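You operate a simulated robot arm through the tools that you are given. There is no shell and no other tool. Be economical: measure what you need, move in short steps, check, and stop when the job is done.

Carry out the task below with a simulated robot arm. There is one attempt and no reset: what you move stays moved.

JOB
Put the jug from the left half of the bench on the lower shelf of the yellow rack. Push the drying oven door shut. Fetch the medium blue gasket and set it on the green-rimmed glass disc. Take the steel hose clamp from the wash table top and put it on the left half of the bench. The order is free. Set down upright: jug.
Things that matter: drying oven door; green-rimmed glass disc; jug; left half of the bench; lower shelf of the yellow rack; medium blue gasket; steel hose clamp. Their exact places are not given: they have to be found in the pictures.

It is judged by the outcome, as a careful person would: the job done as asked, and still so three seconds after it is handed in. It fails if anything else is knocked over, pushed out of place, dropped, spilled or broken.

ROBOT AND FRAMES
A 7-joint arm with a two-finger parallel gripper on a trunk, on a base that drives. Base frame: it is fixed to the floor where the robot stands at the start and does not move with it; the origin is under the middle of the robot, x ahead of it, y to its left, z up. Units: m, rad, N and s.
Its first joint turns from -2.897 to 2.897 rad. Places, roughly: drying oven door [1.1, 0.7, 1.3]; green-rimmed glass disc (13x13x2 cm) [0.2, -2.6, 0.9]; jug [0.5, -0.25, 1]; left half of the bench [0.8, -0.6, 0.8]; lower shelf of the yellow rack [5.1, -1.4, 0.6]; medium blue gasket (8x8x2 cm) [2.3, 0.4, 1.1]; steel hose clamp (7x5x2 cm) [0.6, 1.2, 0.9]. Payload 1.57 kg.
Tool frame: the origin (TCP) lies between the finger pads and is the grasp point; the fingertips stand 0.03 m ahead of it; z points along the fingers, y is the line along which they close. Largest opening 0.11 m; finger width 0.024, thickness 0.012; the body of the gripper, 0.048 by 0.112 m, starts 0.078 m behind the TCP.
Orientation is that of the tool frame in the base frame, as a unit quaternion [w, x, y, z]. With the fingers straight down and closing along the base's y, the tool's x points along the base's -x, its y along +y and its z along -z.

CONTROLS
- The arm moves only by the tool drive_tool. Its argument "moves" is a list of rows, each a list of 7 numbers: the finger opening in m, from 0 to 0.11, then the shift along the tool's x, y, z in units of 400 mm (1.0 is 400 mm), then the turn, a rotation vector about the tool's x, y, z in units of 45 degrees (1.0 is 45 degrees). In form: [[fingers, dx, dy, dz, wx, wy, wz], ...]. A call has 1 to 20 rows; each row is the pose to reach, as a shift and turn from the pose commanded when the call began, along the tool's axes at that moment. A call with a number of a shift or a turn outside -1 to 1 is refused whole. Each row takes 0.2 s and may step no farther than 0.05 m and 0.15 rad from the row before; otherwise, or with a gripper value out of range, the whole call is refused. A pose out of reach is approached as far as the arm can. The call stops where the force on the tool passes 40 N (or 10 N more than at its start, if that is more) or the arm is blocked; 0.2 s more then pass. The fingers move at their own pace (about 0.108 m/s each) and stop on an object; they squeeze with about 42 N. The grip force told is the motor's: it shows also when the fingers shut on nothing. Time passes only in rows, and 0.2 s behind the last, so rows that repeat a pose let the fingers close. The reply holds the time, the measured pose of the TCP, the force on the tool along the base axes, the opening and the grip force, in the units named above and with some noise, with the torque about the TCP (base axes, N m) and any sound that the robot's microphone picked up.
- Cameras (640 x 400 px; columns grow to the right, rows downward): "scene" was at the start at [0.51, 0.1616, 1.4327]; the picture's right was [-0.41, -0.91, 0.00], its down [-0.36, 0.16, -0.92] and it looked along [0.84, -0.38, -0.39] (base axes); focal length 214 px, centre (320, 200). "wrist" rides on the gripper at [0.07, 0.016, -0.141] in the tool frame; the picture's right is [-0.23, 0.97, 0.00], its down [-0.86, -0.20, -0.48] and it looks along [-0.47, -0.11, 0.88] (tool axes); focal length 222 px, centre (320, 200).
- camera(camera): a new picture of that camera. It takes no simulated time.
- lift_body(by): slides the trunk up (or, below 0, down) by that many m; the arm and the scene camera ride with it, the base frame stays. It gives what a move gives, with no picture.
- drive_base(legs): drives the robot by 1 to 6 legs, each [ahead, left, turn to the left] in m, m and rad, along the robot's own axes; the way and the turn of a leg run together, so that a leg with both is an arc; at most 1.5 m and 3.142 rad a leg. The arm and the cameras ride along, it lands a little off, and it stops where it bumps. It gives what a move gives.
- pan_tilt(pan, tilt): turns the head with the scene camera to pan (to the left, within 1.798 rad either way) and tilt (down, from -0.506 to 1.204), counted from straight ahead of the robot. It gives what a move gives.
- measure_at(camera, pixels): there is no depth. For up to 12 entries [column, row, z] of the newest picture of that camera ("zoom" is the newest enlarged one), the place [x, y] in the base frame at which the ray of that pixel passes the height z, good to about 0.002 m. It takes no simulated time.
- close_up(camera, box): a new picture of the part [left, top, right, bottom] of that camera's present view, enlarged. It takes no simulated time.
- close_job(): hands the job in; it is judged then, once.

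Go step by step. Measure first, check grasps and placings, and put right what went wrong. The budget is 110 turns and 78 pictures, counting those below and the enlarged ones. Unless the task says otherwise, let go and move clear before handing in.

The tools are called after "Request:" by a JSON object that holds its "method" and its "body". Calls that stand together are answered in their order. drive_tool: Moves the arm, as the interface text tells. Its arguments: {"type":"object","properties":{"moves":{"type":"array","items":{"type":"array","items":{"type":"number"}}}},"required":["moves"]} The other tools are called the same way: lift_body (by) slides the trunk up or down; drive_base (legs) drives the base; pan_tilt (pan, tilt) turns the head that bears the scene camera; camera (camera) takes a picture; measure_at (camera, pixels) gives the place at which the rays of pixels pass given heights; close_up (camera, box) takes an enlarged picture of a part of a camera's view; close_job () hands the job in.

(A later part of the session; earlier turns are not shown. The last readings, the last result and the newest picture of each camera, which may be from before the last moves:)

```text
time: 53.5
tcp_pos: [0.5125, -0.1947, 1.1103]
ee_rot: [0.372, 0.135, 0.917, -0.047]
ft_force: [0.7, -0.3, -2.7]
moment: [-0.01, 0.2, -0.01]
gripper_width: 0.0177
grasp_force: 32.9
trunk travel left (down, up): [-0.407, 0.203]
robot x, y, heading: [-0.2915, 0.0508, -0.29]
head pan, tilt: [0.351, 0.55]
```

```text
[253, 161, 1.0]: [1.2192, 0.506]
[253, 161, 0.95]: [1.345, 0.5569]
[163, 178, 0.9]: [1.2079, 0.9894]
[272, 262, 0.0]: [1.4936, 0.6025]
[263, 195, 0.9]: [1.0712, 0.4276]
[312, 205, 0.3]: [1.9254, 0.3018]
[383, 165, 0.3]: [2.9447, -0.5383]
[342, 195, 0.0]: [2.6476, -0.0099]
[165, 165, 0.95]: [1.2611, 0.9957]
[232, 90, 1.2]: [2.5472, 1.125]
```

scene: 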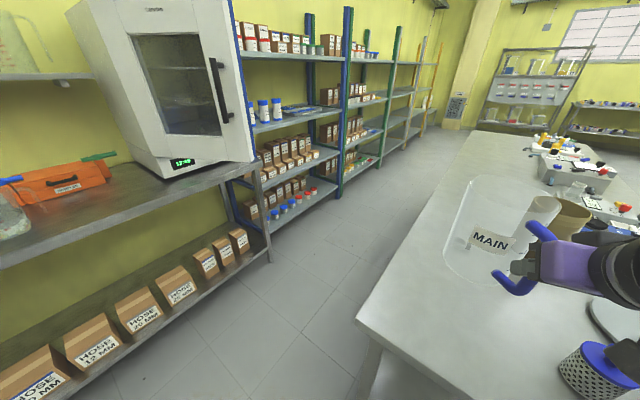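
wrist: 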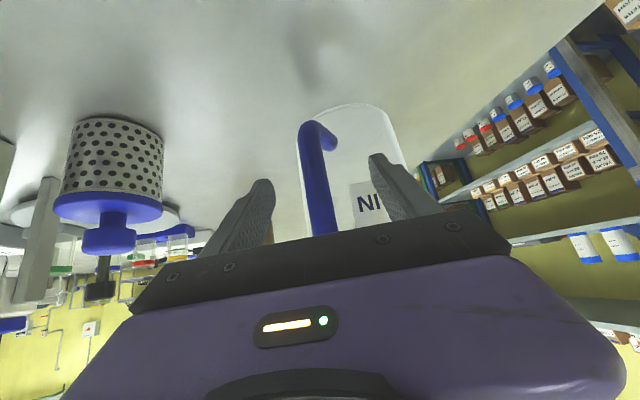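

The door's free corner is at about v=1.07 across the aisle (bench edge at 0.36, racks at 1.3), so there is room at mid-aisle. I'll slide left while aligning with the aisle.

Request:
{"method": "drive_base", "body": {"legs": [[0.172, 0.575, -0.29], [0, 0.25, 0]]}}

Request:
{"method": "pan_tilt", "body": {"pan": 0.0, "tilt": 0.5}}

Request:
{"method": "camera", "body": {"camera": "scene"}}

```text
time: 58.3
tcp_pos: [0.9363, 0.2431, 1.1109]
ee_rot: [0.361, 0.264, 0.889, -0.099]
ft_force: [-0.2, 0.6, -3.1]
moment: [0.02, 0.17, -0.03]
gripper_width: 0.0176
grasp_force: 32.3
trunk travel left (down, up): [-0.407, 0.203]
robot x, y, heading: [0.2341, 0.7045, -0.575]
head pan, tilt: [0.351, 0.55]
```

```text
time: 59.1
tcp_pos: [0.9378, 0.2435, 1.1105]
ee_rot: [0.36, 0.264, 0.89, -0.098]
ft_force: [-1.1, -1.1, -2.4]
moment: [0.05, 0.21, -0.01]
gripper_width: 0.0175
grasp_force: 32.4
trunk travel left (down, up): [-0.407, 0.203]
robot x, y, heading: [0.2352, 0.6992, -0.572]
head pan, tilt: [0.0, 0.499]
```

```text
41 pictures are left
```

scene: 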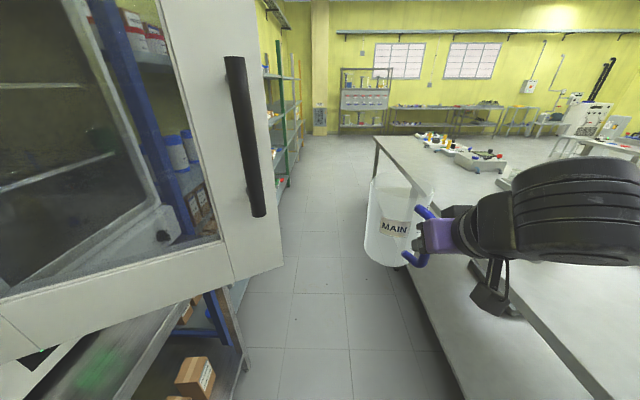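

Request:
{"method": "measure_at", "body": {"camera": "scene", "pixels": [[283, 265, 1.02], [283, 265, 1.0], [283, 265, 0.97], [375, 140, 0.85], [500, 390, 0.85], [320, 200, 0.0], [320, 200, 1.0]]}}

```text
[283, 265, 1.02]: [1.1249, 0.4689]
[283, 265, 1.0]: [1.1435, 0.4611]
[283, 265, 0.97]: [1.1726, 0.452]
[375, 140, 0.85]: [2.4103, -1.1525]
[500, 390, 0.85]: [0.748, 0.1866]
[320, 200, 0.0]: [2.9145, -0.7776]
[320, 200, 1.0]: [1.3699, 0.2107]
```

The head mast rides left of centre and would pass only about 8 cm from the door corner, so I'll shift right a little and raise the trunk so the arm clears things on the bench.

Request:
{"method": "lift_body", "body": {"by": 0.17}}

Request:
{"method": "drive_base", "body": {"legs": [[0, -0.065, -0.007], [0.75, 0, 0]]}}

Request:
{"method": "camera", "body": {"camera": "scene"}}

```text
time: 61.0
tcp_pos: [0.9357, 0.2435, 1.2796]
ee_rot: [0.36, 0.264, 0.889, -0.098]
ft_force: [-0.2, -0.3, -2.9]
moment: [0.09, 0.22, 0.01]
gripper_width: 0.0172
grasp_force: 32.7
trunk travel left (down, up): [-0.577, 0.033]
robot x, y, heading: [0.2351, 0.7039, -0.571]
head pan, tilt: [0.0, 0.499]
```

```text
time: 65.7
tcp_pos: [1.5361, -0.2168, 1.2804]
ee_rot: [0.361, 0.261, 0.89, -0.098]
ft_force: [-0.3, -0.7, -2.5]
moment: [0.03, 0.19, -0.01]
gripper_width: 0.0172
grasp_force: 33.1
trunk travel left (down, up): [-0.577, 0.033]
robot x, y, heading: [0.8319, 0.2405, -0.565]
head pan, tilt: [0.0, 0.499]
```

```text
40 pictures are left
```

scene: 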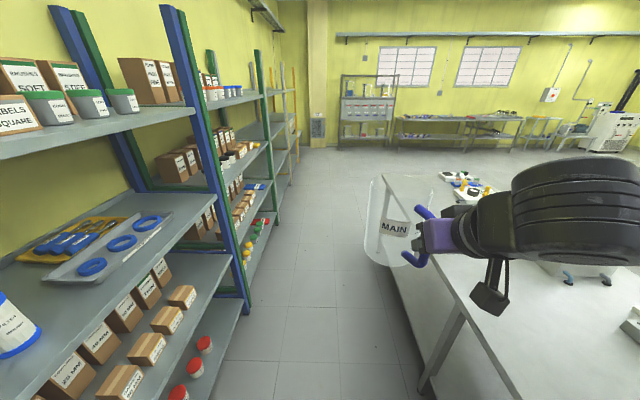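

We're past the door. The gasket tray is on the blue rack at left (three blue rings). Continue down the aisle beyond the bench.

Request:
{"method": "drive_base", "body": {"legs": [[1.5, 0.03, -0.014], [1.2, 0, 0]]}}

Request:
{"method": "pan_tilt", "body": {"pan": 0.4, "tilt": 0.4}}

Request:
{"method": "camera", "body": {"camera": "scene"}}

```text
refused: leg 1 is longer than a leg can be; nothing moved
```

```text
time: 66.6
tcp_pos: [1.535, -0.2178, 1.2792]
ee_rot: [0.36, 0.262, 0.89, -0.098]
ft_force: [0.3, 0.2, -1.6]
moment: [0.06, 0.18, 0.0]
gripper_width: 0.0174
grasp_force: 32.3
trunk travel left (down, up): [-0.577, 0.033]
robot x, y, heading: [0.8316, 0.2354, -0.566]
head pan, tilt: [0.4, 0.4]
```

```text
39 pictures are left
```

scene: 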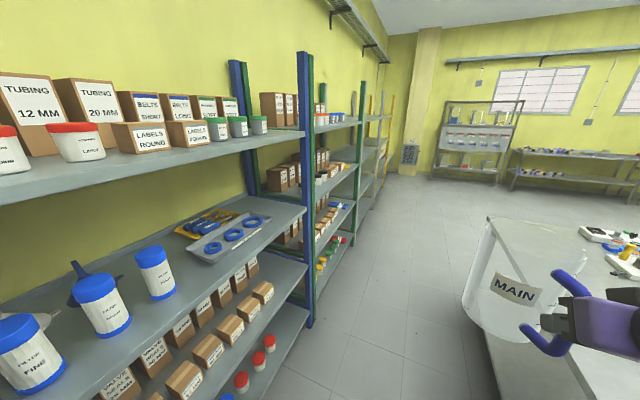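

The drive was refused (leg just over 1.5 m). While here, a close look at the gasket tray, then drive on.

Request:
{"method": "close_up", "body": {"camera": "scene", "box": [165, 195, 305, 275]}}

Request:
{"method": "drive_base", "body": {"legs": [[1.4, 0.03, -0.014], [1.3, 0, 0]]}}

Request:
{"method": "camera", "body": {"camera": "scene"}}

```text
4.57 times, centred on (235, 235) of scene
```

zoom: 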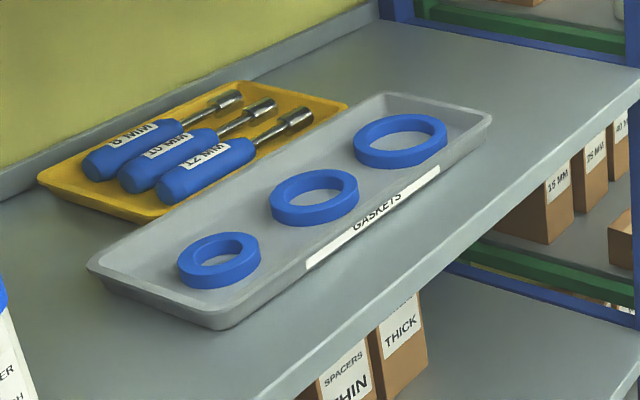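

```text
time: 79.8
tcp_pos: [3.7641, -1.7681, 1.2805]
ee_rot: [0.358, 0.285, 0.883, -0.107]
ft_force: [0.6, -0.6, -1.8]
moment: [0.06, 0.2, -0.03]
gripper_width: 0.0173
grasp_force: 32.9
trunk travel left (down, up): [-0.577, 0.033]
robot x, y, heading: [3.0853, -1.2744, -0.619]
head pan, tilt: [0.4, 0.4]
```

```text
37 pictures are left
```

scene: 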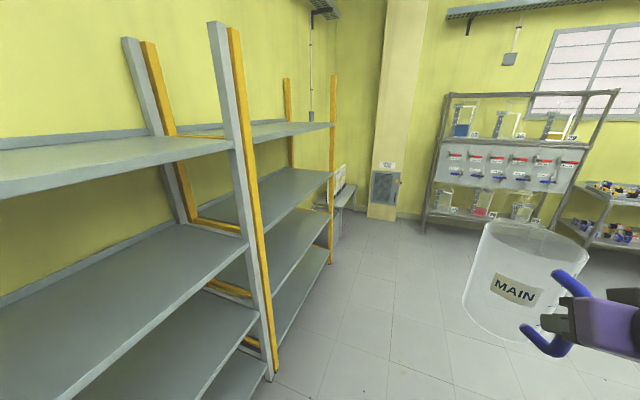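

The middle ring is the medium gasket. The yellow rack is at left; I'll measure its feet and the far rack before driving up.

Request:
{"method": "measure_at", "body": {"camera": "scene", "pixels": [[270, 378, 0.0], [331, 263, 0.0], [420, 232, 0.0], [545, 225, 0.0], [250, 305, 0.6], [325, 230, 0.6]]}}

Request:
{"method": "close_up", "body": {"camera": "scene", "box": [180, 80, 380, 400]}}

```text
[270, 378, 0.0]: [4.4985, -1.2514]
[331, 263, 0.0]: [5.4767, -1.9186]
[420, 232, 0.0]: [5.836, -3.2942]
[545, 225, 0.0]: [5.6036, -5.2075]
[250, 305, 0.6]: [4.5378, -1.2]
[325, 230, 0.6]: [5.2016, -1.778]
```

```text
1.25 times, centred on (280, 240) of scene
```

zoom: 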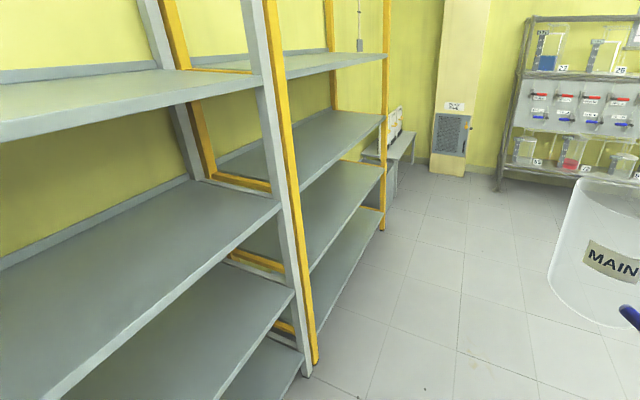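

The yellow rack spans u 4.45–5.63 with its front at v≈1.41; floor ahead is clear. I'll drive in front of it, well back, and turn to face it.

Request:
{"method": "drive_base", "body": {"legs": [[1.2, -0.28, 0], [0.57, -0.1, 0], [0, 0, 1.6]]}}

Request:
{"method": "pan_tilt", "body": {"pan": 0.0, "tilt": 0.5}}

Request:
{"method": "camera", "body": {"camera": "scene"}}

```text
time: 92.9
tcp_pos: [4.7725, -1.9484, 1.2811]
ee_rot: [0.326, -0.434, 0.82, 0.182]
ft_force: [-0.6, -0.9, -2.4]
moment: [-0.2, 0.07, 0.01]
gripper_width: 0.0176
grasp_force: 32.3
trunk travel left (down, up): [-0.577, 0.033]
robot x, y, heading: [4.2983, -2.6402, 0.981]
head pan, tilt: [0.4, 0.4]
```

```text
time: 93.8
tcp_pos: [4.773, -1.9484, 1.2799]
ee_rot: [0.326, -0.435, 0.82, 0.182]
ft_force: [-0.4, -0.1, -2.1]
moment: [-0.21, 0.08, 0.0]
gripper_width: 0.0175
grasp_force: 32.0
trunk travel left (down, up): [-0.577, 0.033]
robot x, y, heading: [4.2997, -2.6368, 0.979]
head pan, tilt: [0.0, 0.499]
```

```text
35 pictures are left
```

scene: 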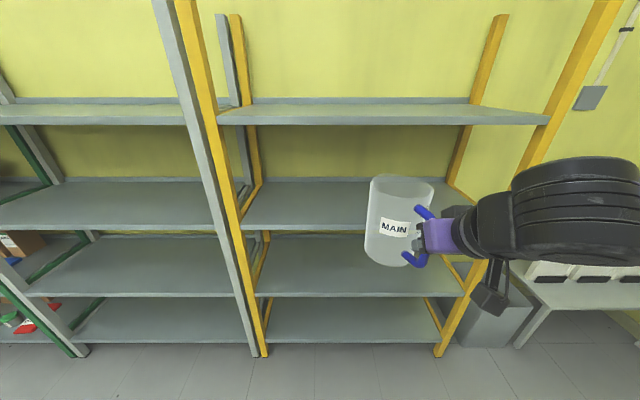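

Request:
{"method": "measure_at", "body": {"camera": "scene", "pixels": [[300, 232, 1.0], [300, 232, 0.9], [300, 293, 0.6], [300, 293, 0.5], [300, 341, 0.2], [300, 341, 0.1], [268, 355, 0.0], [439, 356, 0.0], [300, 236, 0.6], [300, 124, 1.4]]}}

```text
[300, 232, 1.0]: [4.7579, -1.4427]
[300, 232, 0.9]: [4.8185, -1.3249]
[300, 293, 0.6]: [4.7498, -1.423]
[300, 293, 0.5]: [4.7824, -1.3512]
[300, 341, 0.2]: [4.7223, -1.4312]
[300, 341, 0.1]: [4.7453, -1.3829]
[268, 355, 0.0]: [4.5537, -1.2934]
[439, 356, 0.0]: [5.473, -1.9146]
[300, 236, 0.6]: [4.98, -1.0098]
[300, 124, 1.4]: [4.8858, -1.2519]
```

Shelf levels come out at z 0.2, 0.6, 1.0 and 1.4; the 0.6 shelf is the one named. I'll lower the trunk so the jug is just above that level, then drive in.

Request:
{"method": "lift_body", "body": {"by": -0.3}}

Request:
{"method": "lift_body", "body": {"by": -0.225}}

Request:
{"method": "camera", "body": {"camera": "scene"}}

```text
time: 96.8
tcp_pos: [4.7727, -1.9485, 0.9801]
ee_rot: [0.325, -0.435, 0.82, 0.182]
ft_force: [0.3, 0.0, -2.6]
moment: [-0.21, 0.1, 0.0]
gripper_width: 0.0174
grasp_force: 32.2
trunk travel left (down, up): [-0.277, 0.333]
robot x, y, heading: [4.3094, -2.6386, 0.986]
head pan, tilt: [0.0, 0.499]
```

```text
time: 99.2
tcp_pos: [4.7726, -1.9485, 0.7548]
ee_rot: [0.325, -0.435, 0.82, 0.182]
ft_force: [0.3, 0.4, -1.7]
moment: [-0.19, 0.08, 0.01]
gripper_width: 0.0174
grasp_force: 32.5
trunk travel left (down, up): [-0.052, 0.558]
robot x, y, heading: [4.2989, -2.6435, 0.98]
head pan, tilt: [0.0, 0.499]
```

```text
34 pictures are left
```

scene: 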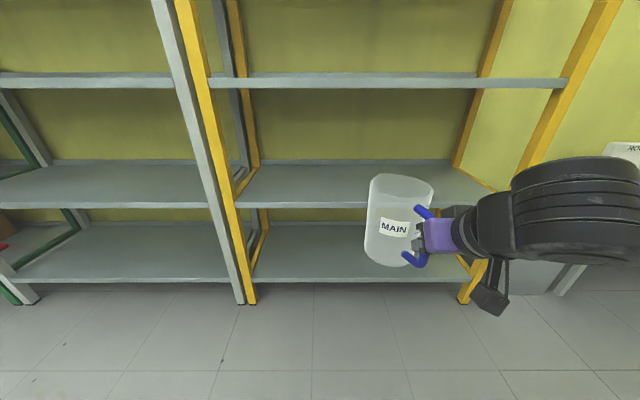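

Request:
{"method": "drive_base", "body": {"legs": [[0.46, 0.0, 0.005]]}}

Request:
{"method": "camera", "body": {"camera": "scene"}}

```text
time: 101.9
tcp_pos: [5.023, -1.565, 0.7548]
ee_rot: [0.326, -0.436, 0.819, 0.183]
ft_force: [0.3, -0.3, -2.7]
moment: [-0.17, 0.09, 0.0]
gripper_width: 0.0176
grasp_force: 32.4
trunk travel left (down, up): [-0.052, 0.558]
robot x, y, heading: [4.5517, -2.2578, 0.985]
head pan, tilt: [0.0, 0.499]
```

```text
33 pictures are left
```

scene: 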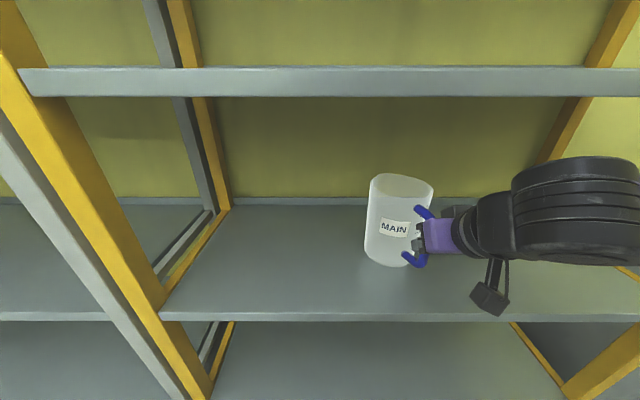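

The jug is inside over the 0.6 shelf. Lower gently.

Request:
{"method": "drive_tool", "body": {"moves": [[0.01, 0.035, 0, 0.036, 0, 0, 0], [0.01, 0.061, 0, 0.063, 0, 0, 0], [0.01, 0.073, 0, 0.076, 0, 0, 0], [0.01, 0.08, 0, 0.083, 0, 0, 0], [0.01, 0.08, 0, 0.083, 0, 0, 0]]}}

Request:
{"method": "close_up", "body": {"camera": "scene", "box": [320, 150, 520, 330]}}

```text
time: 103.1
tcp_pos: [5.0239, -1.5666, 0.7102]
ee_rot: [0.327, -0.436, 0.818, 0.183]
ft_force: [-0.2, -9.9, 22.7]
moment: [0.88, 0.0, 0.02]
gripper_width: 0.0177
grasp_force: 32.6
trunk travel left (down, up): [-0.052, 0.558]
robot x, y, heading: [4.5525, -2.2622, 0.987]
head pan, tilt: [0.0, 0.499]
```

```text
2.22 times, centred on (420, 240) of scene
```

zoom: 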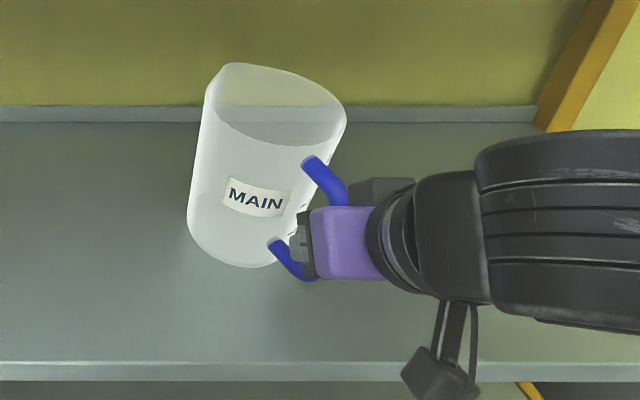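

Contact is made (23 N). I'll ease off 2 mm, open, check, then back out along the tool axis.

Request:
{"method": "drive_tool", "body": {"moves": [[0.01, -0.004, 0, -0.004, 0, 0, 0], [0.03, -0.004, 0, -0.004, 0, 0, 0], [0.06, -0.004, 0, -0.004, 0, 0, 0], [0.07, -0.004, 0, -0.004, 0, 0, 0], [0.07, -0.004, 0, -0.004, 0, 0, 0]]}}

Request:
{"method": "close_up", "body": {"camera": "scene", "box": [320, 150, 520, 330]}}

```text
time: 104.3
tcp_pos: [5.0228, -1.5653, 0.7105]
ee_rot: [0.326, -0.436, 0.819, 0.183]
ft_force: [0.1, -0.3, -0.5]
moment: [0.01, 0.02, -0.02]
gripper_width: 0.0702
grasp_force: 0.1
trunk travel left (down, up): [-0.052, 0.558]
robot x, y, heading: [4.5535, -2.2579, 0.985]
head pan, tilt: [0.0, 0.499]
```

```text
2.22 times, centred on (420, 240) of scene
```

zoom: 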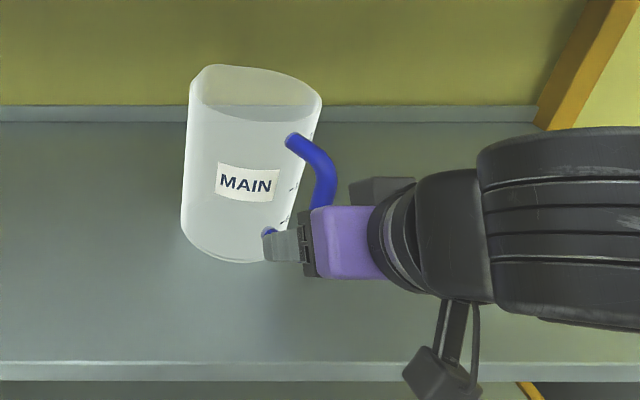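

The jug stands flat. Back out along the tool axis.

Request:
{"method": "drive_tool", "body": {"moves": [[0.07, 0, 0, -0.06, 0, 0, 0], [0.07, 0, 0, -0.15, 0, 0, 0], [0.07, 0, 0, -0.25, 0, 0, 0], [0.07, 0, 0, -0.33, 0, 0, 0]]}}

Request:
{"method": "camera", "body": {"camera": "scene"}}

```text
time: 105.3
tcp_pos: [4.9643, -1.6346, 0.804]
ee_rot: [0.317, -0.445, 0.816, 0.189]
ft_force: [0.4, -0.1, -0.1]
moment: [0.01, 0.01, -0.01]
gripper_width: 0.07
grasp_force: 0.1
trunk travel left (down, up): [-0.052, 0.558]
robot x, y, heading: [4.5561, -2.26, 0.985]
head pan, tilt: [0.0, 0.499]
```

```text
30 pictures are left
```

scene: 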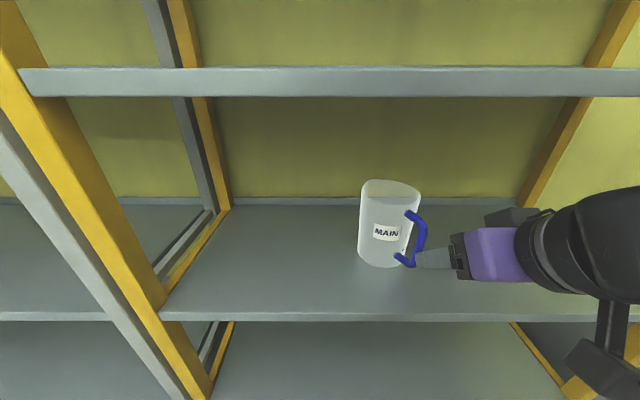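

The jug stands upright on the lower shelf with the gripper clear. I'll back away, raise the trunk and head back to the aisle for the oven door.

Request:
{"method": "drive_base", "body": {"legs": [[-0.42, 0, 0], [0, 0, -1.567]]}}

Request:
{"method": "lift_body", "body": {"by": 0.5}}

Request:
{"method": "drive_base", "body": {"legs": [[-1.2, 0.25, 0], [-0.65, 0.2, 0]]}}

```text
time: 111.7
tcp_pos: [4.9511, -3.0136, 0.8058]
ee_rot: [0.361, 0.263, 0.891, -0.088]
ft_force: [-0.3, -0.3, -0.4]
moment: [0.0, -0.03, -0.01]
gripper_width: 0.0703
grasp_force: 0.0
trunk travel left (down, up): [-0.052, 0.558]
robot x, y, heading: [4.3272, -2.6018, -0.583]
head pan, tilt: [0.0, 0.499]
```

```text
refused: 0.5 is not a number from -0.4 to 0.4
```

```text
time: 121.3
tcp_pos: [3.6547, -1.6161, 0.8044]
ee_rot: [0.358, 0.274, 0.888, -0.091]
ft_force: [0.4, -0.1, -0.7]
moment: [-0.01, 0.02, 0.03]
gripper_width: 0.0696
grasp_force: 0.1
trunk travel left (down, up): [-0.052, 0.558]
robot x, y, heading: [3.0378, -1.1929, -0.603]
head pan, tilt: [0.0, 0.499]
```

Request:
{"method": "lift_body", "body": {"by": 0.4}}

Request:
{"method": "lift_body", "body": {"by": 0.1}}

Request:
{"method": "drive_base", "body": {"legs": [[0, 0, 0.02], [-1.4, -0.02, 0]]}}

```text
time: 125.1
tcp_pos: [3.6561, -1.6156, 1.2047]
ee_rot: [0.359, 0.273, 0.888, -0.091]
ft_force: [0.3, -0.2, -0.2]
moment: [0.03, -0.04, -0.02]
gripper_width: 0.0699
grasp_force: 0.1
trunk travel left (down, up): [-0.452, 0.158]
robot x, y, heading: [3.0382, -1.1925, -0.6]
head pan, tilt: [0.0, 0.499]
```

```text
time: 126.4
tcp_pos: [3.6554, -1.6155, 1.3043]
ee_rot: [0.359, 0.275, 0.887, -0.092]
ft_force: [-0.5, -0.3, 0.0]
moment: [0.01, 0.0, 0.02]
gripper_width: 0.0702
grasp_force: 0.1
trunk travel left (down, up): [-0.552, 0.058]
robot x, y, heading: [3.0386, -1.1929, -0.606]
head pan, tilt: [0.0, 0.499]
```

```text
time: 133.7
tcp_pos: [2.4952, -0.8514, 1.3045]
ee_rot: [0.359, 0.263, 0.891, -0.087]
ft_force: [0.8, 0.4, -0.2]
moment: [-0.03, 0.02, 0.02]
gripper_width: 0.0698
grasp_force: 0.1
trunk travel left (down, up): [-0.552, 0.058]
robot x, y, heading: [1.8679, -0.4403, -0.581]
head pan, tilt: [0.0, 0.499]
```

Request:
{"method": "drive_base", "body": {"legs": [[-1.4, -0.005, 0], [-0.4, 0, 0]]}}

Request:
{"method": "pan_tilt", "body": {"pan": 0.5, "tilt": 0.4}}

Request:
{"method": "camera", "body": {"camera": "scene"}}

```text
time: 142.8
tcp_pos: [0.9872, 0.1478, 1.3043]
ee_rot: [0.359, 0.266, 0.89, -0.088]
ft_force: [0.2, 0.4, -0.1]
moment: [-0.01, -0.02, 0.0]
gripper_width: 0.07
grasp_force: 0.1
trunk travel left (down, up): [-0.552, 0.058]
robot x, y, heading: [0.3657, 0.5584, -0.591]
head pan, tilt: [0.0, 0.499]
```

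```text
time: 143.8
tcp_pos: [0.9866, 0.1482, 1.3039]
ee_rot: [0.359, 0.266, 0.89, -0.088]
ft_force: [-0.3, -1.1, 0.4]
moment: [-0.01, 0.05, -0.04]
gripper_width: 0.07
grasp_force: 0.0
trunk travel left (down, up): [-0.552, 0.058]
robot x, y, heading: [0.3652, 0.5595, -0.59]
head pan, tilt: [0.499, 0.4]
```

```text
29 pictures are left
```

scene: 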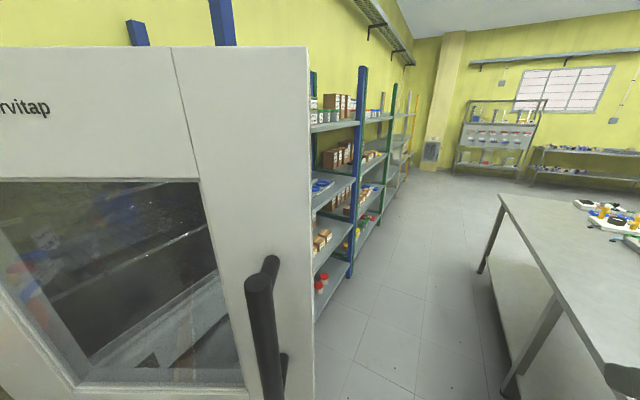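

I'm past the door at u≈0, v≈0.67. To close the door I'll push its lower frame from the front-left; first swing the arm 30° right over the free side with fingers shut.

Request:
{"method": "drive_tool", "body": {"moves": [[0.0, 0.025, -0.1, -0.024, 0, 0, 0], [0.0, 0.05, -0.2, -0.048, 0.06, 0, 0.06], [0.0, 0.075, -0.3, -0.072, 0.115, 0, 0.12], [0.0, 0.1, -0.4, -0.1, 0.18, 0, 0.185], [0.0, 0.125, -0.5, -0.12, 0.24, 0, 0.25], [0.0, 0.15, -0.6, -0.145, 0.3, 0, 0.31], [0.0, 0.175, -0.7, -0.17, 0.36, 0, 0.37], [0.0, 0.2, -0.8, -0.19, 0.41, 0, 0.43], [0.0, 0.225, -0.9, -0.217, 0.462, 0, 0.48], [0.0, 0.225, -0.9, -0.217, 0.462, 0, 0.48]]}}

```text
time: 146.0
tcp_pos: [0.6873, -0.089, 1.2942]
ee_rot: [0.316, 0.489, 0.793, -0.179]
ft_force: [0.1, -0.2, -0.9]
moment: [-0.01, -0.03, 0.02]
gripper_width: 0.0
grasp_force: 21.0
out of reach, approached as far as the arm can: row 2, 3, 4
trunk travel left (down, up): [-0.552, 0.058]
robot x, y, heading: [0.3643, 0.5607, -0.585]
head pan, tilt: [0.499, 0.4]
```

The arm is at right-front. Back up a little, turn to face the oven obliquely, and look.

Request:
{"method": "drive_base", "body": {"legs": [[-0.12, -0.01, 0], [0, 0, 1.31]]}}

Request:
{"method": "pan_tilt", "body": {"pan": -0.6, "tilt": 0.55}}

Request:
{"method": "camera", "body": {"camera": "scene"}}

```text
time: 150.4
tcp_pos: [0.9745, 0.7442, 1.2936]
ee_rot: [0.36, -0.085, 0.928, 0.047]
ft_force: [0.3, -0.1, 0.1]
moment: [-0.02, 0.01, 0.01]
gripper_width: 0.0
grasp_force: 21.5
trunk travel left (down, up): [-0.552, 0.058]
robot x, y, heading: [0.2622, 0.6209, 0.69]
head pan, tilt: [0.499, 0.4]
```

```text
time: 151.7
tcp_pos: [0.9743, 0.7444, 1.2934]
ee_rot: [0.361, -0.084, 0.928, 0.045]
ft_force: [-0.3, -0.4, 0.0]
moment: [0.03, 0.0, 0.01]
gripper_width: 0.0001
grasp_force: 21.2
trunk travel left (down, up): [-0.552, 0.058]
robot x, y, heading: [0.2622, 0.6234, 0.69]
head pan, tilt: [-0.6, 0.55]
```

```text
28 pictures are left
```

scene: 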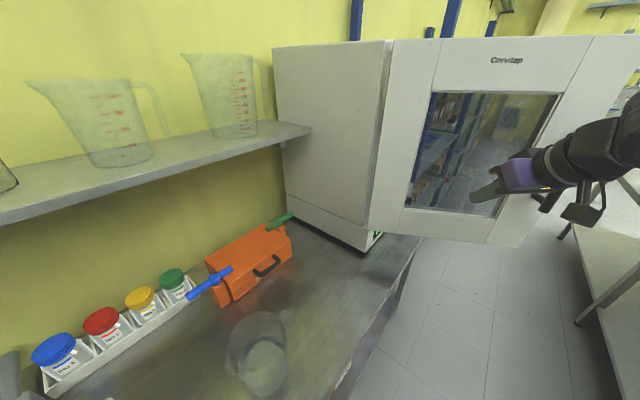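

Request:
{"method": "measure_at", "body": {"camera": "scene", "pixels": [[372, 232, 1.0], [518, 247, 1.0], [372, 232, 1.02], [518, 247, 1.02], [363, 252, 0.92], [400, 208, 1.08], [505, 217, 1.08], [450, 222, 1.05]]}}

```text
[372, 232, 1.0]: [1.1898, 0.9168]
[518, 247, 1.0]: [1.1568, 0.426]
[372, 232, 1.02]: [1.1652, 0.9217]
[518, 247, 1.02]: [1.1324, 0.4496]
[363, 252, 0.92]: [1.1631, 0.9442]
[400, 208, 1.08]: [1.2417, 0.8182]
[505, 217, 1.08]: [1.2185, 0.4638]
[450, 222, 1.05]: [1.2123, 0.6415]
```

The door's hinge is at (1.165, 0.92) and its free corner at (1.13, 0.46), lower frame z 1.02–1.15. I'll lower the trunk to frame height, then push along +x with shut fingers.

Request:
{"method": "lift_body", "body": {"by": -0.187}}

Request:
{"method": "drive_tool", "body": {"moves": [[0, 0.04, -0.1, 0.01, 0, 0, 0], [0, 0.038, -0.2, 0.005, 0, 0, 0], [0, 0.015, -0.31, 0.02, 0, 0, 0], [0, -0.05, -0.32, 0.09, 0, 0, 0], [0, -0.12, -0.335, 0.155, 0, 0, 0], [0, -0.19, -0.35, 0.225, 0, 0, 0], [0, -0.26, -0.37, 0.29, 0, 0, 0]]}}

Request:
{"method": "camera", "body": {"camera": "scene"}}

```text
time: 153.8
tcp_pos: [0.9738, 0.7445, 1.1081]
ee_rot: [0.359, -0.084, 0.928, 0.047]
ft_force: [0.2, 0.5, 0.5]
moment: [0.03, -0.04, -0.03]
gripper_width: 0.0
grasp_force: 21.2
trunk travel left (down, up): [-0.365, 0.245]
robot x, y, heading: [0.2614, 0.6139, 0.694]
head pan, tilt: [-0.6, 0.55]
```

```text
time: 155.4
tcp_pos: [1.1548, 0.6296, 1.0896]
ee_rot: [0.359, -0.084, 0.928, 0.046]
ft_force: [0.1, -0.7, -0.1]
moment: [0.03, -0.04, 0.0]
gripper_width: 0.0002
grasp_force: 21.1
trunk travel left (down, up): [-0.365, 0.245]
robot x, y, heading: [0.2625, 0.6209, 0.692]
head pan, tilt: [-0.6, 0.55]
```

```text
27 pictures are left
```

scene: 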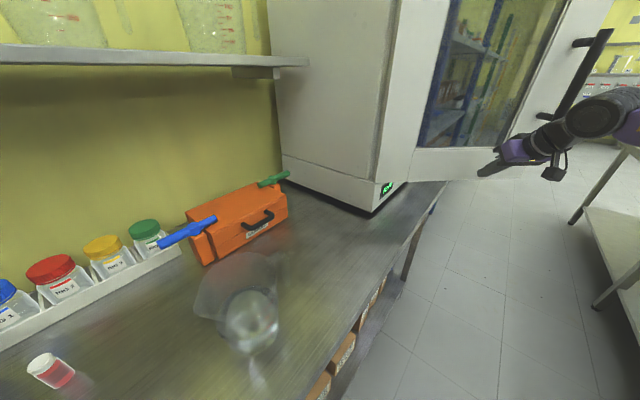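

Request:
{"method": "close_up", "body": {"camera": "scene", "box": [380, 20, 640, 200]}}

```text
2.22 times, centred on (510, 110) of scene
```

zoom: 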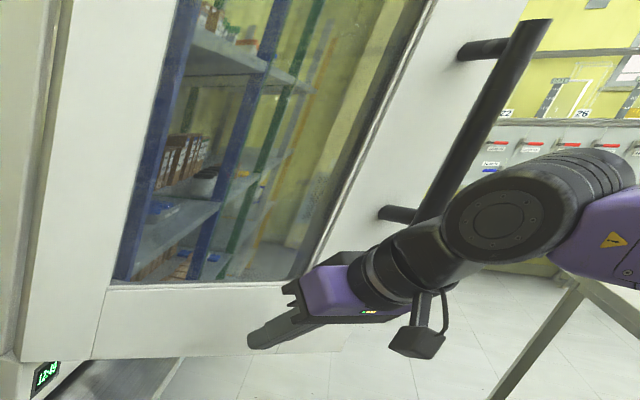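

The tip rests on the lower frame without resistance. I'll raise it 2–3 cm while pushing on.

Request:
{"method": "drive_tool", "body": {"moves": [[0, -0.06, -0.004, 0.005, 0, 0, 0], [0, -0.11, -0.012, 0.04, 0, 0, 0], [0, -0.165, -0.02, 0.075, 0, 0, 0], [0, -0.218, -0.031, 0.111, 0, 0, 0], [0, -0.218, -0.031, 0.111, 0, 0, 0]]}}

Request:
{"method": "close_up", "body": {"camera": "scene", "box": [360, 20, 640, 200]}}

```text
time: 156.6
tcp_pos: [1.2494, 0.6333, 1.1147]
ee_rot: [0.361, -0.083, 0.928, 0.046]
ft_force: [0.2, 0.2, 0.1]
moment: [0.0, 0.01, -0.02]
gripper_width: 0.0001
grasp_force: 20.9
out of reach, approached as far as the arm can: row 4
trunk travel left (down, up): [-0.365, 0.245]
robot x, y, heading: [0.2636, 0.6205, 0.692]
head pan, tilt: [-0.6, 0.55]
```

```text
2.22 times, centred on (500, 110) of scene
```

zoom: 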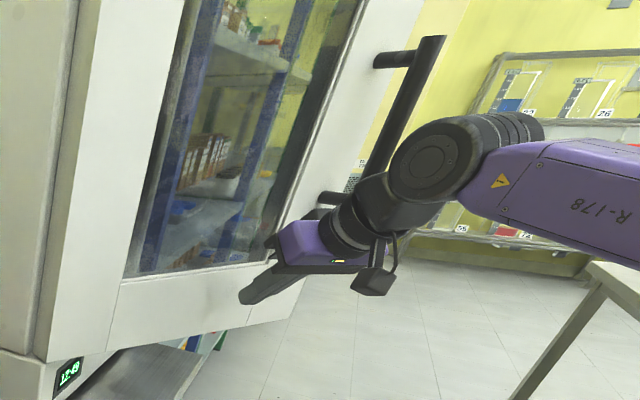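

The door swings freely. I've reached the arm's limit, so I'll retract, move the base closer and finish the push.

Request:
{"method": "drive_tool", "body": {"moves": [[0, 0.062, 0.053, -0.055, 0, 0, 0], [0, 0.124, 0.106, -0.111, 0, 0, 0], [0, 0.186, 0.158, -0.166, 0, 0, 0], [0, 0.248, 0.211, -0.222, 0, 0, 0], [0, 0.31, 0.264, -0.277, 0, 0, 0], [0, 0.372, 0.317, -0.333, 0, 0, 0]]}}

```text
time: 158.0
tcp_pos: [1.0299, 0.72, 1.1159]
ee_rot: [0.36, -0.084, 0.928, 0.047]
ft_force: [1.3, 0.0, -1.4]
moment: [0.02, 0.01, -0.01]
gripper_width: 0.0001
grasp_force: 21.5
trunk travel left (down, up): [-0.365, 0.245]
robot x, y, heading: [0.2639, 0.6206, 0.693]
head pan, tilt: [-0.6, 0.55]
```

Request:
{"method": "drive_base", "body": {"legs": [[0.094, -0.247, 0]]}}

Request:
{"method": "camera", "body": {"camera": "scene"}}

```text
time: 159.8
tcp_pos: [1.2593, 0.5912, 1.1154]
ee_rot: [0.36, -0.086, 0.928, 0.047]
ft_force: [-0.3, 0.4, 0.2]
moment: [0.02, 0.01, -0.01]
gripper_width: 0.0001
grasp_force: 21.1
trunk travel left (down, up): [-0.365, 0.245]
robot x, y, heading: [0.4915, 0.4865, 0.695]
head pan, tilt: [-0.6, 0.55]
```

```text
24 pictures are left
```

scene: 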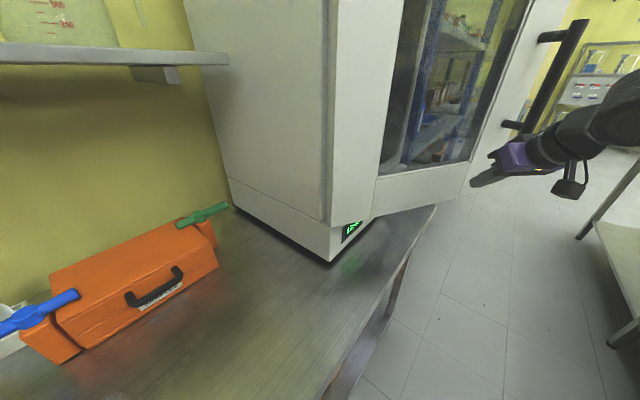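

Door is about half closed and the tip is clear of the handle. Now follow the closing arc.

Request:
{"method": "drive_tool", "body": {"moves": [[0, 0.0025, 0.115, 0.0, 0, 0, 0], [0, -0.04, 0.124, 0.04, 0, 0, 0], [0, -0.105, 0.153, 0.102, 0, 0, 0], [0, -0.173, 0.196, 0.165, 0, 0, 0], [0, -0.224, 0.244, 0.213, 0, 0, 0], [0, -0.2625, 0.284, 0.25, 0, 0, 0], [0, -0.3, 0.333, 0.287, 0, 0, 0], [0, -0.319, 0.359, 0.304, 0, 0, 0]]}}

Request:
{"method": "camera", "body": {"camera": "scene"}}

```text
time: 161.4
tcp_pos: [1.3856, 0.7385, 1.1169]
ee_rot: [0.356, -0.083, 0.93, 0.043]
ft_force: [-16.2, -5.7, 9.4]
moment: [0.05, -0.01, 0.11]
gripper_width: 0.0
grasp_force: 21.4
trunk travel left (down, up): [-0.365, 0.245]
robot x, y, heading: [0.4883, 0.4863, 0.699]
head pan, tilt: [-0.6, 0.55]
stopped in row 7: the force on the tool passed its limit at 62 N (the readings are from after the stop); the commanded pose is now the measured one
```

```text
23 pictures are left
```

scene: 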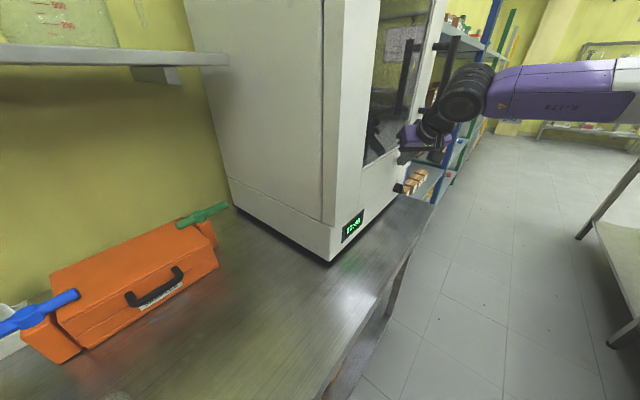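

The push ended on a firm stop and the door looks flush. Retract and check.

Request:
{"method": "drive_tool", "body": {"moves": [[0, 0.0625, -0.05, -0.059, 0, 0, 0], [0, 0.125, -0.1, -0.118, 0, 0, 0], [0, 0.1875, -0.15, -0.177, 0, 0, 0], [0, 0.25, -0.2, -0.236, 0, 0, 0], [0, 0.3125, -0.25, -0.295, 0, 0, 0]]}}

Request:
{"method": "close_up", "body": {"camera": "scene", "box": [300, 0, 640, 260]}}

```text
time: 162.6
tcp_pos: [1.237, 0.6093, 1.1169]
ee_rot: [0.355, -0.083, 0.93, 0.044]
ft_force: [0.4, 0.8, -0.2]
moment: [0.0, 0.01, -0.02]
gripper_width: 0.0001
grasp_force: 21.2
trunk travel left (down, up): [-0.365, 0.245]
robot x, y, heading: [0.4894, 0.4892, 0.689]
head pan, tilt: [-0.6, 0.55]
```

```text
1.54 times, centred on (470, 130) of scene
```

zoom: 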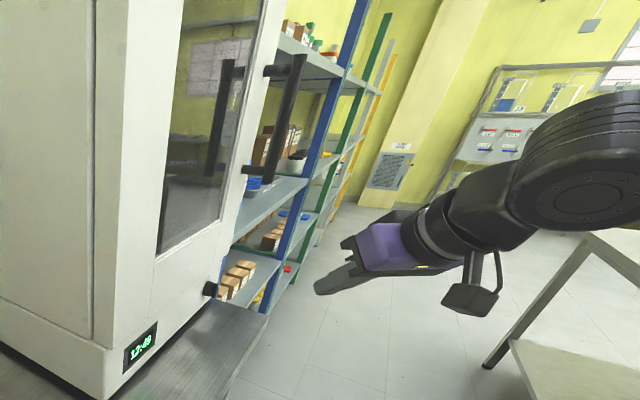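

The oven door is flush shut. Next the gasket: I'll raise, back into the open, turn to face the other way (arm on the rack side) and reverse into the aisle.

Request:
{"method": "lift_body", "body": {"by": 0.2}}

Request:
{"method": "drive_base", "body": {"legs": [[0, 0.36, 0], [-0.13, 0, 0], [0, 0, 1.87]]}}

```text
time: 164.8
tcp_pos: [1.2377, 0.6086, 1.3172]
ee_rot: [0.356, -0.082, 0.93, 0.044]
ft_force: [-0.2, 0.3, -1.0]
moment: [-0.04, -0.03, -0.02]
gripper_width: 0.0
grasp_force: 21.6
trunk travel left (down, up): [-0.565, 0.045]
robot x, y, heading: [0.4884, 0.4869, 0.696]
head pan, tilt: [-0.6, 0.55]
```

```text
time: 172.5
tcp_pos: [-0.1897, 1.3578, 1.3145]
ee_rot: [-0.173, 0.801, -0.479, -0.314]
ft_force: [0.0, -0.2, -0.3]
moment: [0.04, 0.01, 0.0]
gripper_width: 0.0002
grasp_force: 21.4
trunk travel left (down, up): [-0.565, 0.045]
robot x, y, heading: [0.1593, 0.6813, 2.579]
head pan, tilt: [-0.6, 0.55]
```

Request:
{"method": "pan_tilt", "body": {"pan": -1.3, "tilt": 0.45}}

Request:
{"method": "camera", "body": {"camera": "scene"}}

```text
time: 173.6
tcp_pos: [-0.189, 1.3563, 1.3167]
ee_rot: [-0.172, 0.801, -0.479, -0.315]
ft_force: [0.6, 0.1, -0.3]
moment: [0.01, -0.01, -0.01]
gripper_width: 0.0
grasp_force: 22.2
trunk travel left (down, up): [-0.565, 0.045]
robot x, y, heading: [0.1583, 0.6831, 2.581]
head pan, tilt: [-1.3, 0.45]
```

```text
21 pictures are left
```

scene: 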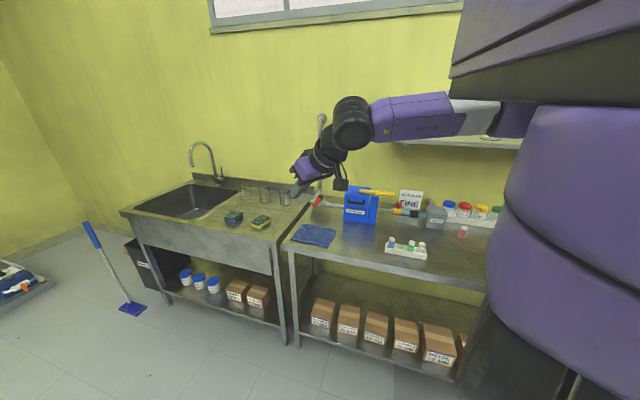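

The elbow stays within the aisle width. Reverse to the gasket.

Request:
{"method": "drive_base", "body": {"legs": [[0, 0, -0.02], [-1.0, -0.01, 0], [-0.93, 0, 0]]}}

Request:
{"method": "pan_tilt", "body": {"pan": -1.75, "tilt": 0.5}}

Request:
{"method": "camera", "body": {"camera": "scene"}}

```text
time: 183.6
tcp_pos: [1.4397, 0.3274, 1.316]
ee_rot: [-0.173, 0.8, -0.481, -0.314]
ft_force: [-0.2, 0.8, 0.1]
moment: [0.0, 0.0, 0.01]
gripper_width: 0.0
grasp_force: 21.6
trunk travel left (down, up): [-0.565, 0.045]
robot x, y, heading: [1.7891, -0.3452, 2.579]
head pan, tilt: [-1.3, 0.45]
```

```text
time: 184.5
tcp_pos: [1.4383, 0.3278, 1.3149]
ee_rot: [-0.173, 0.8, -0.48, -0.314]
ft_force: [-0.1, -0.3, -0.3]
moment: [0.0, -0.01, -0.01]
gripper_width: 0.0001
grasp_force: 21.9
trunk travel left (down, up): [-0.565, 0.045]
robot x, y, heading: [1.7837, -0.3481, 2.578]
head pan, tilt: [-1.751, 0.499]
```

```text
20 pictures are left
```

scene: 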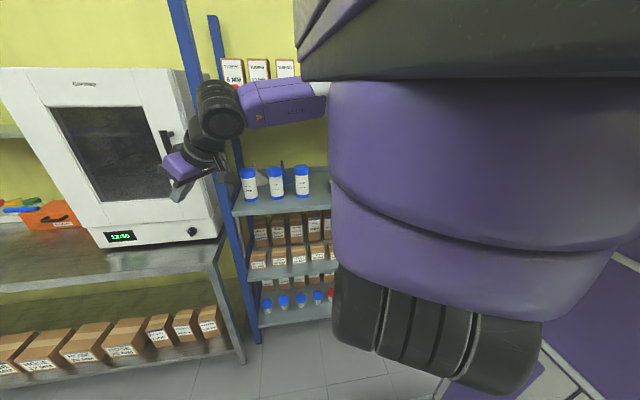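

The oven door is confirmed shut; the trunk hides the tray from the head camera. I'll shift 5 cm toward the bench and swing the arm right toward the rack in two steps.

Request:
{"method": "drive_base", "body": {"legs": [[0, 0.05, -0.018]]}}

Request:
{"method": "drive_tool", "body": {"moves": [[0, 0.025, -0.103, -0.026, 0.05, 0, 0.057], [0, 0.05, -0.206, -0.052, 0.103, -0.004, 0.114], [0, 0.076, -0.31, -0.078, 0.155, -0.006, 0.171], [0, 0.101, -0.413, -0.104, 0.206, -0.008, 0.228], [0, 0.126, -0.516, -0.13, 0.258, -0.01, 0.285], [0, 0.152, -0.62, -0.156, 0.309, -0.011, 0.343], [0, 0.177, -0.722, -0.182, 0.361, -0.013, 0.4], [0, 0.202, -0.826, -0.208, 0.412, -0.015, 0.457], [0, 0.2275, -0.929, -0.234, 0.464, -0.017, 0.514]]}}

```text
time: 185.4
tcp_pos: [1.4242, 0.293, 1.3166]
ee_rot: [-0.175, 0.796, -0.487, -0.313]
ft_force: [0.5, -1.0, -0.9]
moment: [-0.01, -0.01, 0.0]
gripper_width: 0.0
grasp_force: 21.3
trunk travel left (down, up): [-0.565, 0.045]
robot x, y, heading: [1.7543, -0.3877, 2.562]
head pan, tilt: [-1.751, 0.499]
```

```text
time: 187.4
tcp_pos: [1.813, 0.3488, 1.3158]
ee_rot: [0.254, -0.636, 0.683, 0.254]
ft_force: [-0.7, -0.8, -0.3]
moment: [0.05, 0.01, -0.03]
gripper_width: 0.0001
grasp_force: 21.4
trunk travel left (down, up): [-0.565, 0.045]
robot x, y, heading: [1.7545, -0.3863, 2.562]
head pan, tilt: [-1.751, 0.499]
```

Request:
{"method": "drive_tool", "body": {"moves": [[0, 0.018, -0.098, -0.019, 0.05, 0, 0.057], [0, 0.036, -0.197, -0.039, 0.103, -0.004, 0.114], [0, 0.054, -0.295, -0.058, 0.155, -0.006, 0.171], [0, 0.072, -0.394, -0.078, 0.206, -0.008, 0.228], [0, 0.09, -0.4925, -0.097, 0.258, -0.01, 0.285], [0, 0.108, -0.591, -0.117, 0.309, -0.011, 0.343], [0, 0.126, -0.69, -0.136, 0.361, -0.013, 0.4], [0, 0.144, -0.788, -0.155, 0.412, -0.015, 0.457], [0, 0.1625, -0.8865, -0.175, 0.466, -0.017, 0.516], [0.11, 0.1625, -0.8865, -0.175, 0.466, -0.017, 0.516], [0.11, 0.1625, -0.8865, -0.175, 0.466, -0.017, 0.516]]}}

Request:
{"method": "camera", "body": {"camera": "wrist"}}

```text
time: 189.8
tcp_pos: [2.153, 0.2329, 1.3165]
ee_rot: [0.312, -0.434, 0.826, 0.178]
ft_force: [-0.6, -0.2, -0.1]
moment: [0.04, 0.04, 0.01]
gripper_width: 0.1104
grasp_force: 0.1
out of reach, approached as far as the arm can: row 9, 10, 11
trunk travel left (down, up): [-0.565, 0.045]
robot x, y, heading: [1.7557, -0.3828, 2.564]
head pan, tilt: [-1.751, 0.499]
```

```text
19 pictures are left
```

wrist: 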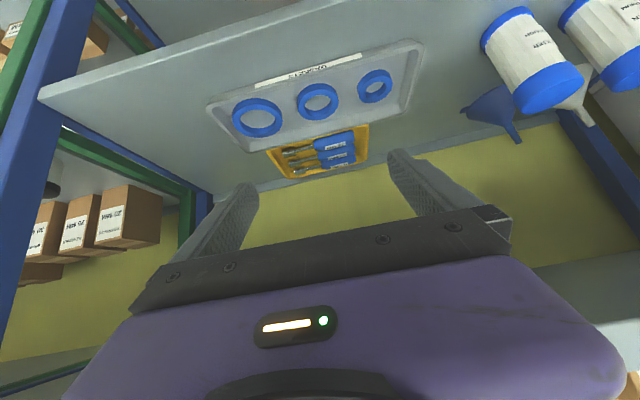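

The three rings are in view; the medium one is at (318,101). I'll measure it and the shelf edge.

Request:
{"method": "close_up", "body": {"camera": "wrist", "box": [200, 30, 440, 180]}}

Request:
{"method": "measure_at", "body": {"camera": "wrist", "pixels": [[150, 57, 1.0], [150, 57, 1.05], [150, 57, 1.1], [318, 101, 1.02], [318, 101, 1.07], [318, 101, 1.12], [297, 101, 1.07], [339, 99, 1.07], [257, 118, 1.07], [375, 86, 1.07]]}}

```text
2.67 times, centred on (320, 105) of wrist
```

zoom: 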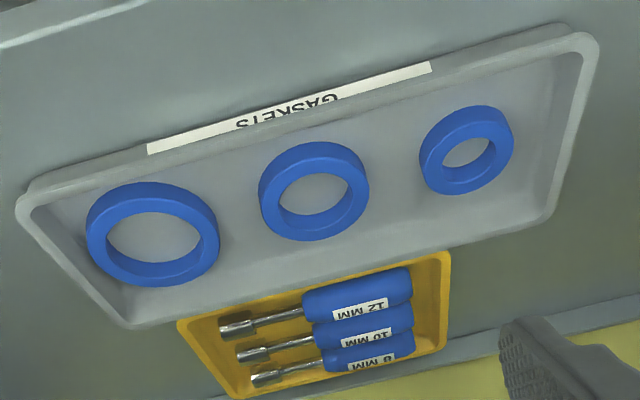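

```text
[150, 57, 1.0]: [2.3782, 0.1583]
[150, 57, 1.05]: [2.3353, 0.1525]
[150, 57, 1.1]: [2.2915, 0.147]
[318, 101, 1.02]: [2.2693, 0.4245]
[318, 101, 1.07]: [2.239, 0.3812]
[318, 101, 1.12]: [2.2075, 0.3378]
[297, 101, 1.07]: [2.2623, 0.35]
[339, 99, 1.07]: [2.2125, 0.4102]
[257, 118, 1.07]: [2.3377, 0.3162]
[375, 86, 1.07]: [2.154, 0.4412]
```

Shelf z≈1.05, ring centre ≈(2.239, 0.381), z 1.06–1.08, gaps to its neighbours about 3 cm. I'll approach along the tool axis with a 0.094 opening and stop short to check.

Request:
{"method": "drive_tool", "body": {"moves": [[0.094, 0.03, 0.003, 0.1, 0, 0, 0], [0.094, 0.06, 0.007, 0.2, 0, 0, 0], [0.094, 0.092, 0.01, 0.3, 0, 0, 0], [0.094, 0.092, 0.01, 0.4, 0, 0, 0], [0.094, 0.092, 0.011, 0.48, 0, 0, 0], [0.094, 0.092, 0.012, 0.56, 0, 0, 0], [0.094, 0.092, 0.012, 0.56, 0, 0, 0]]}}

Request:
{"method": "camera", "body": {"camera": "wrist"}}

```text
time: 191.4
tcp_pos: [2.1316, 0.2784, 1.147]
ee_rot: [0.316, -0.427, 0.829, 0.176]
ft_force: [0.2, 1.4, 2.9]
moment: [-0.28, 0.13, -0.01]
gripper_width: 0.0938
grasp_force: 0.0
out of reach, approached as far as the arm can: row 2, 3, 4, 5, 6, 7
trunk travel left (down, up): [-0.565, 0.045]
robot x, y, heading: [1.7542, -0.3886, 2.566]
head pan, tilt: [-1.751, 0.499]
```

```text
17 pictures are left
```

wrist: 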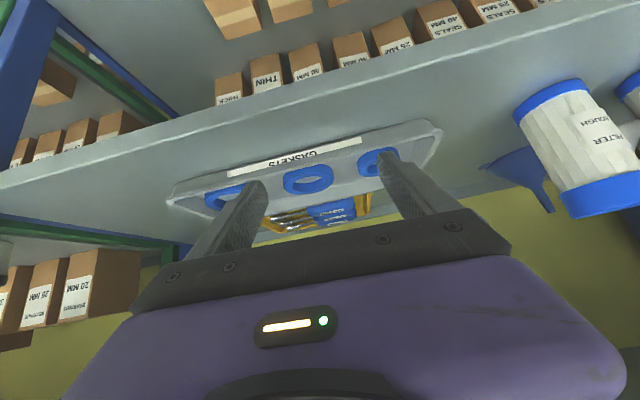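

The low pose is out of reach with the trunk this high (and a slight 3 N load shows). I'll retreat to the previous pose, lower the trunk, and come in flatter.

Request:
{"method": "drive_tool", "body": {"moves": [[0.094, -0.041, -0.019, -0.078, 0, 0, 0], [0.094, -0.082, -0.038, -0.156, 0, 0, 0], [0.094, -0.123, -0.057, -0.234, 0, 0, 0], [0.094, -0.164, -0.076, -0.312, 0, 0, 0], [0.094, -0.205, -0.095, -0.39, 0, 0, 0], [0.094, -0.205, -0.095, -0.39, 0, 0, 0]]}}

```text
time: 192.8
tcp_pos: [2.1353, 0.2095, 1.3141]
ee_rot: [0.313, -0.429, 0.829, 0.176]
ft_force: [-0.1, 0.1, 0.0]
moment: [0.02, -0.03, -0.03]
gripper_width: 0.094
grasp_force: 0.1
trunk travel left (down, up): [-0.565, 0.045]
robot x, y, heading: [1.7579, -0.3873, 2.559]
head pan, tilt: [-1.751, 0.499]
```

Request:
{"method": "lift_body", "body": {"by": -0.2}}

Request:
{"method": "camera", "body": {"camera": "wrist"}}

```text
time: 194.9
tcp_pos: [2.1366, 0.2094, 1.1145]
ee_rot: [0.313, -0.428, 0.83, 0.176]
ft_force: [0.9, 0.4, 0.4]
moment: [0.0, 0.0, -0.01]
gripper_width: 0.0939
grasp_force: 0.1
trunk travel left (down, up): [-0.365, 0.245]
robot x, y, heading: [1.7534, -0.3845, 2.562]
head pan, tilt: [-1.751, 0.499]
```

```text
16 pictures are left
```

wrist: 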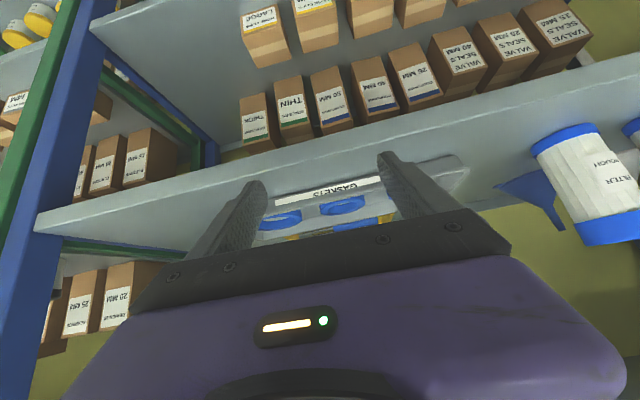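

Request:
{"method": "close_up", "body": {"camera": "wrist", "box": [240, 160, 440, 250]}}

Request:
{"method": "measure_at", "body": {"camera": "wrist", "pixels": [[343, 205, 1.06], [343, 205, 1.07], [343, 205, 1.08], [320, 208, 1.07], [365, 203, 1.07], [283, 221, 1.07], [150, 188, 1.05]]}}

```text
3.20 times, centred on (340, 205) of wrist
```

zoom: 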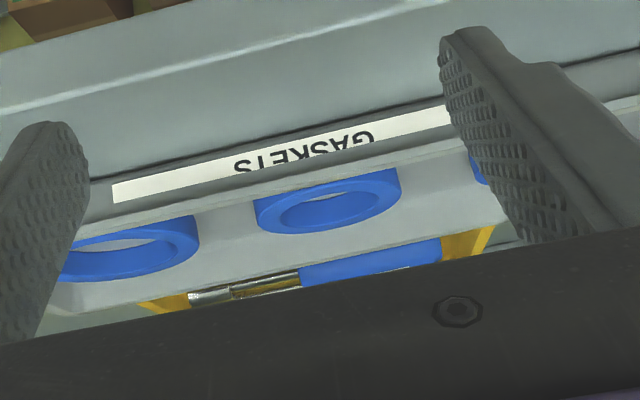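

```text
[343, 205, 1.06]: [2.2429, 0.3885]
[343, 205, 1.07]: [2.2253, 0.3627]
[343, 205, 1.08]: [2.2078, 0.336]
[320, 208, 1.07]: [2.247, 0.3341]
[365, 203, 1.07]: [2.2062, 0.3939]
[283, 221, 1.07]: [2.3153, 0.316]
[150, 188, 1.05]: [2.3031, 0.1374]
```

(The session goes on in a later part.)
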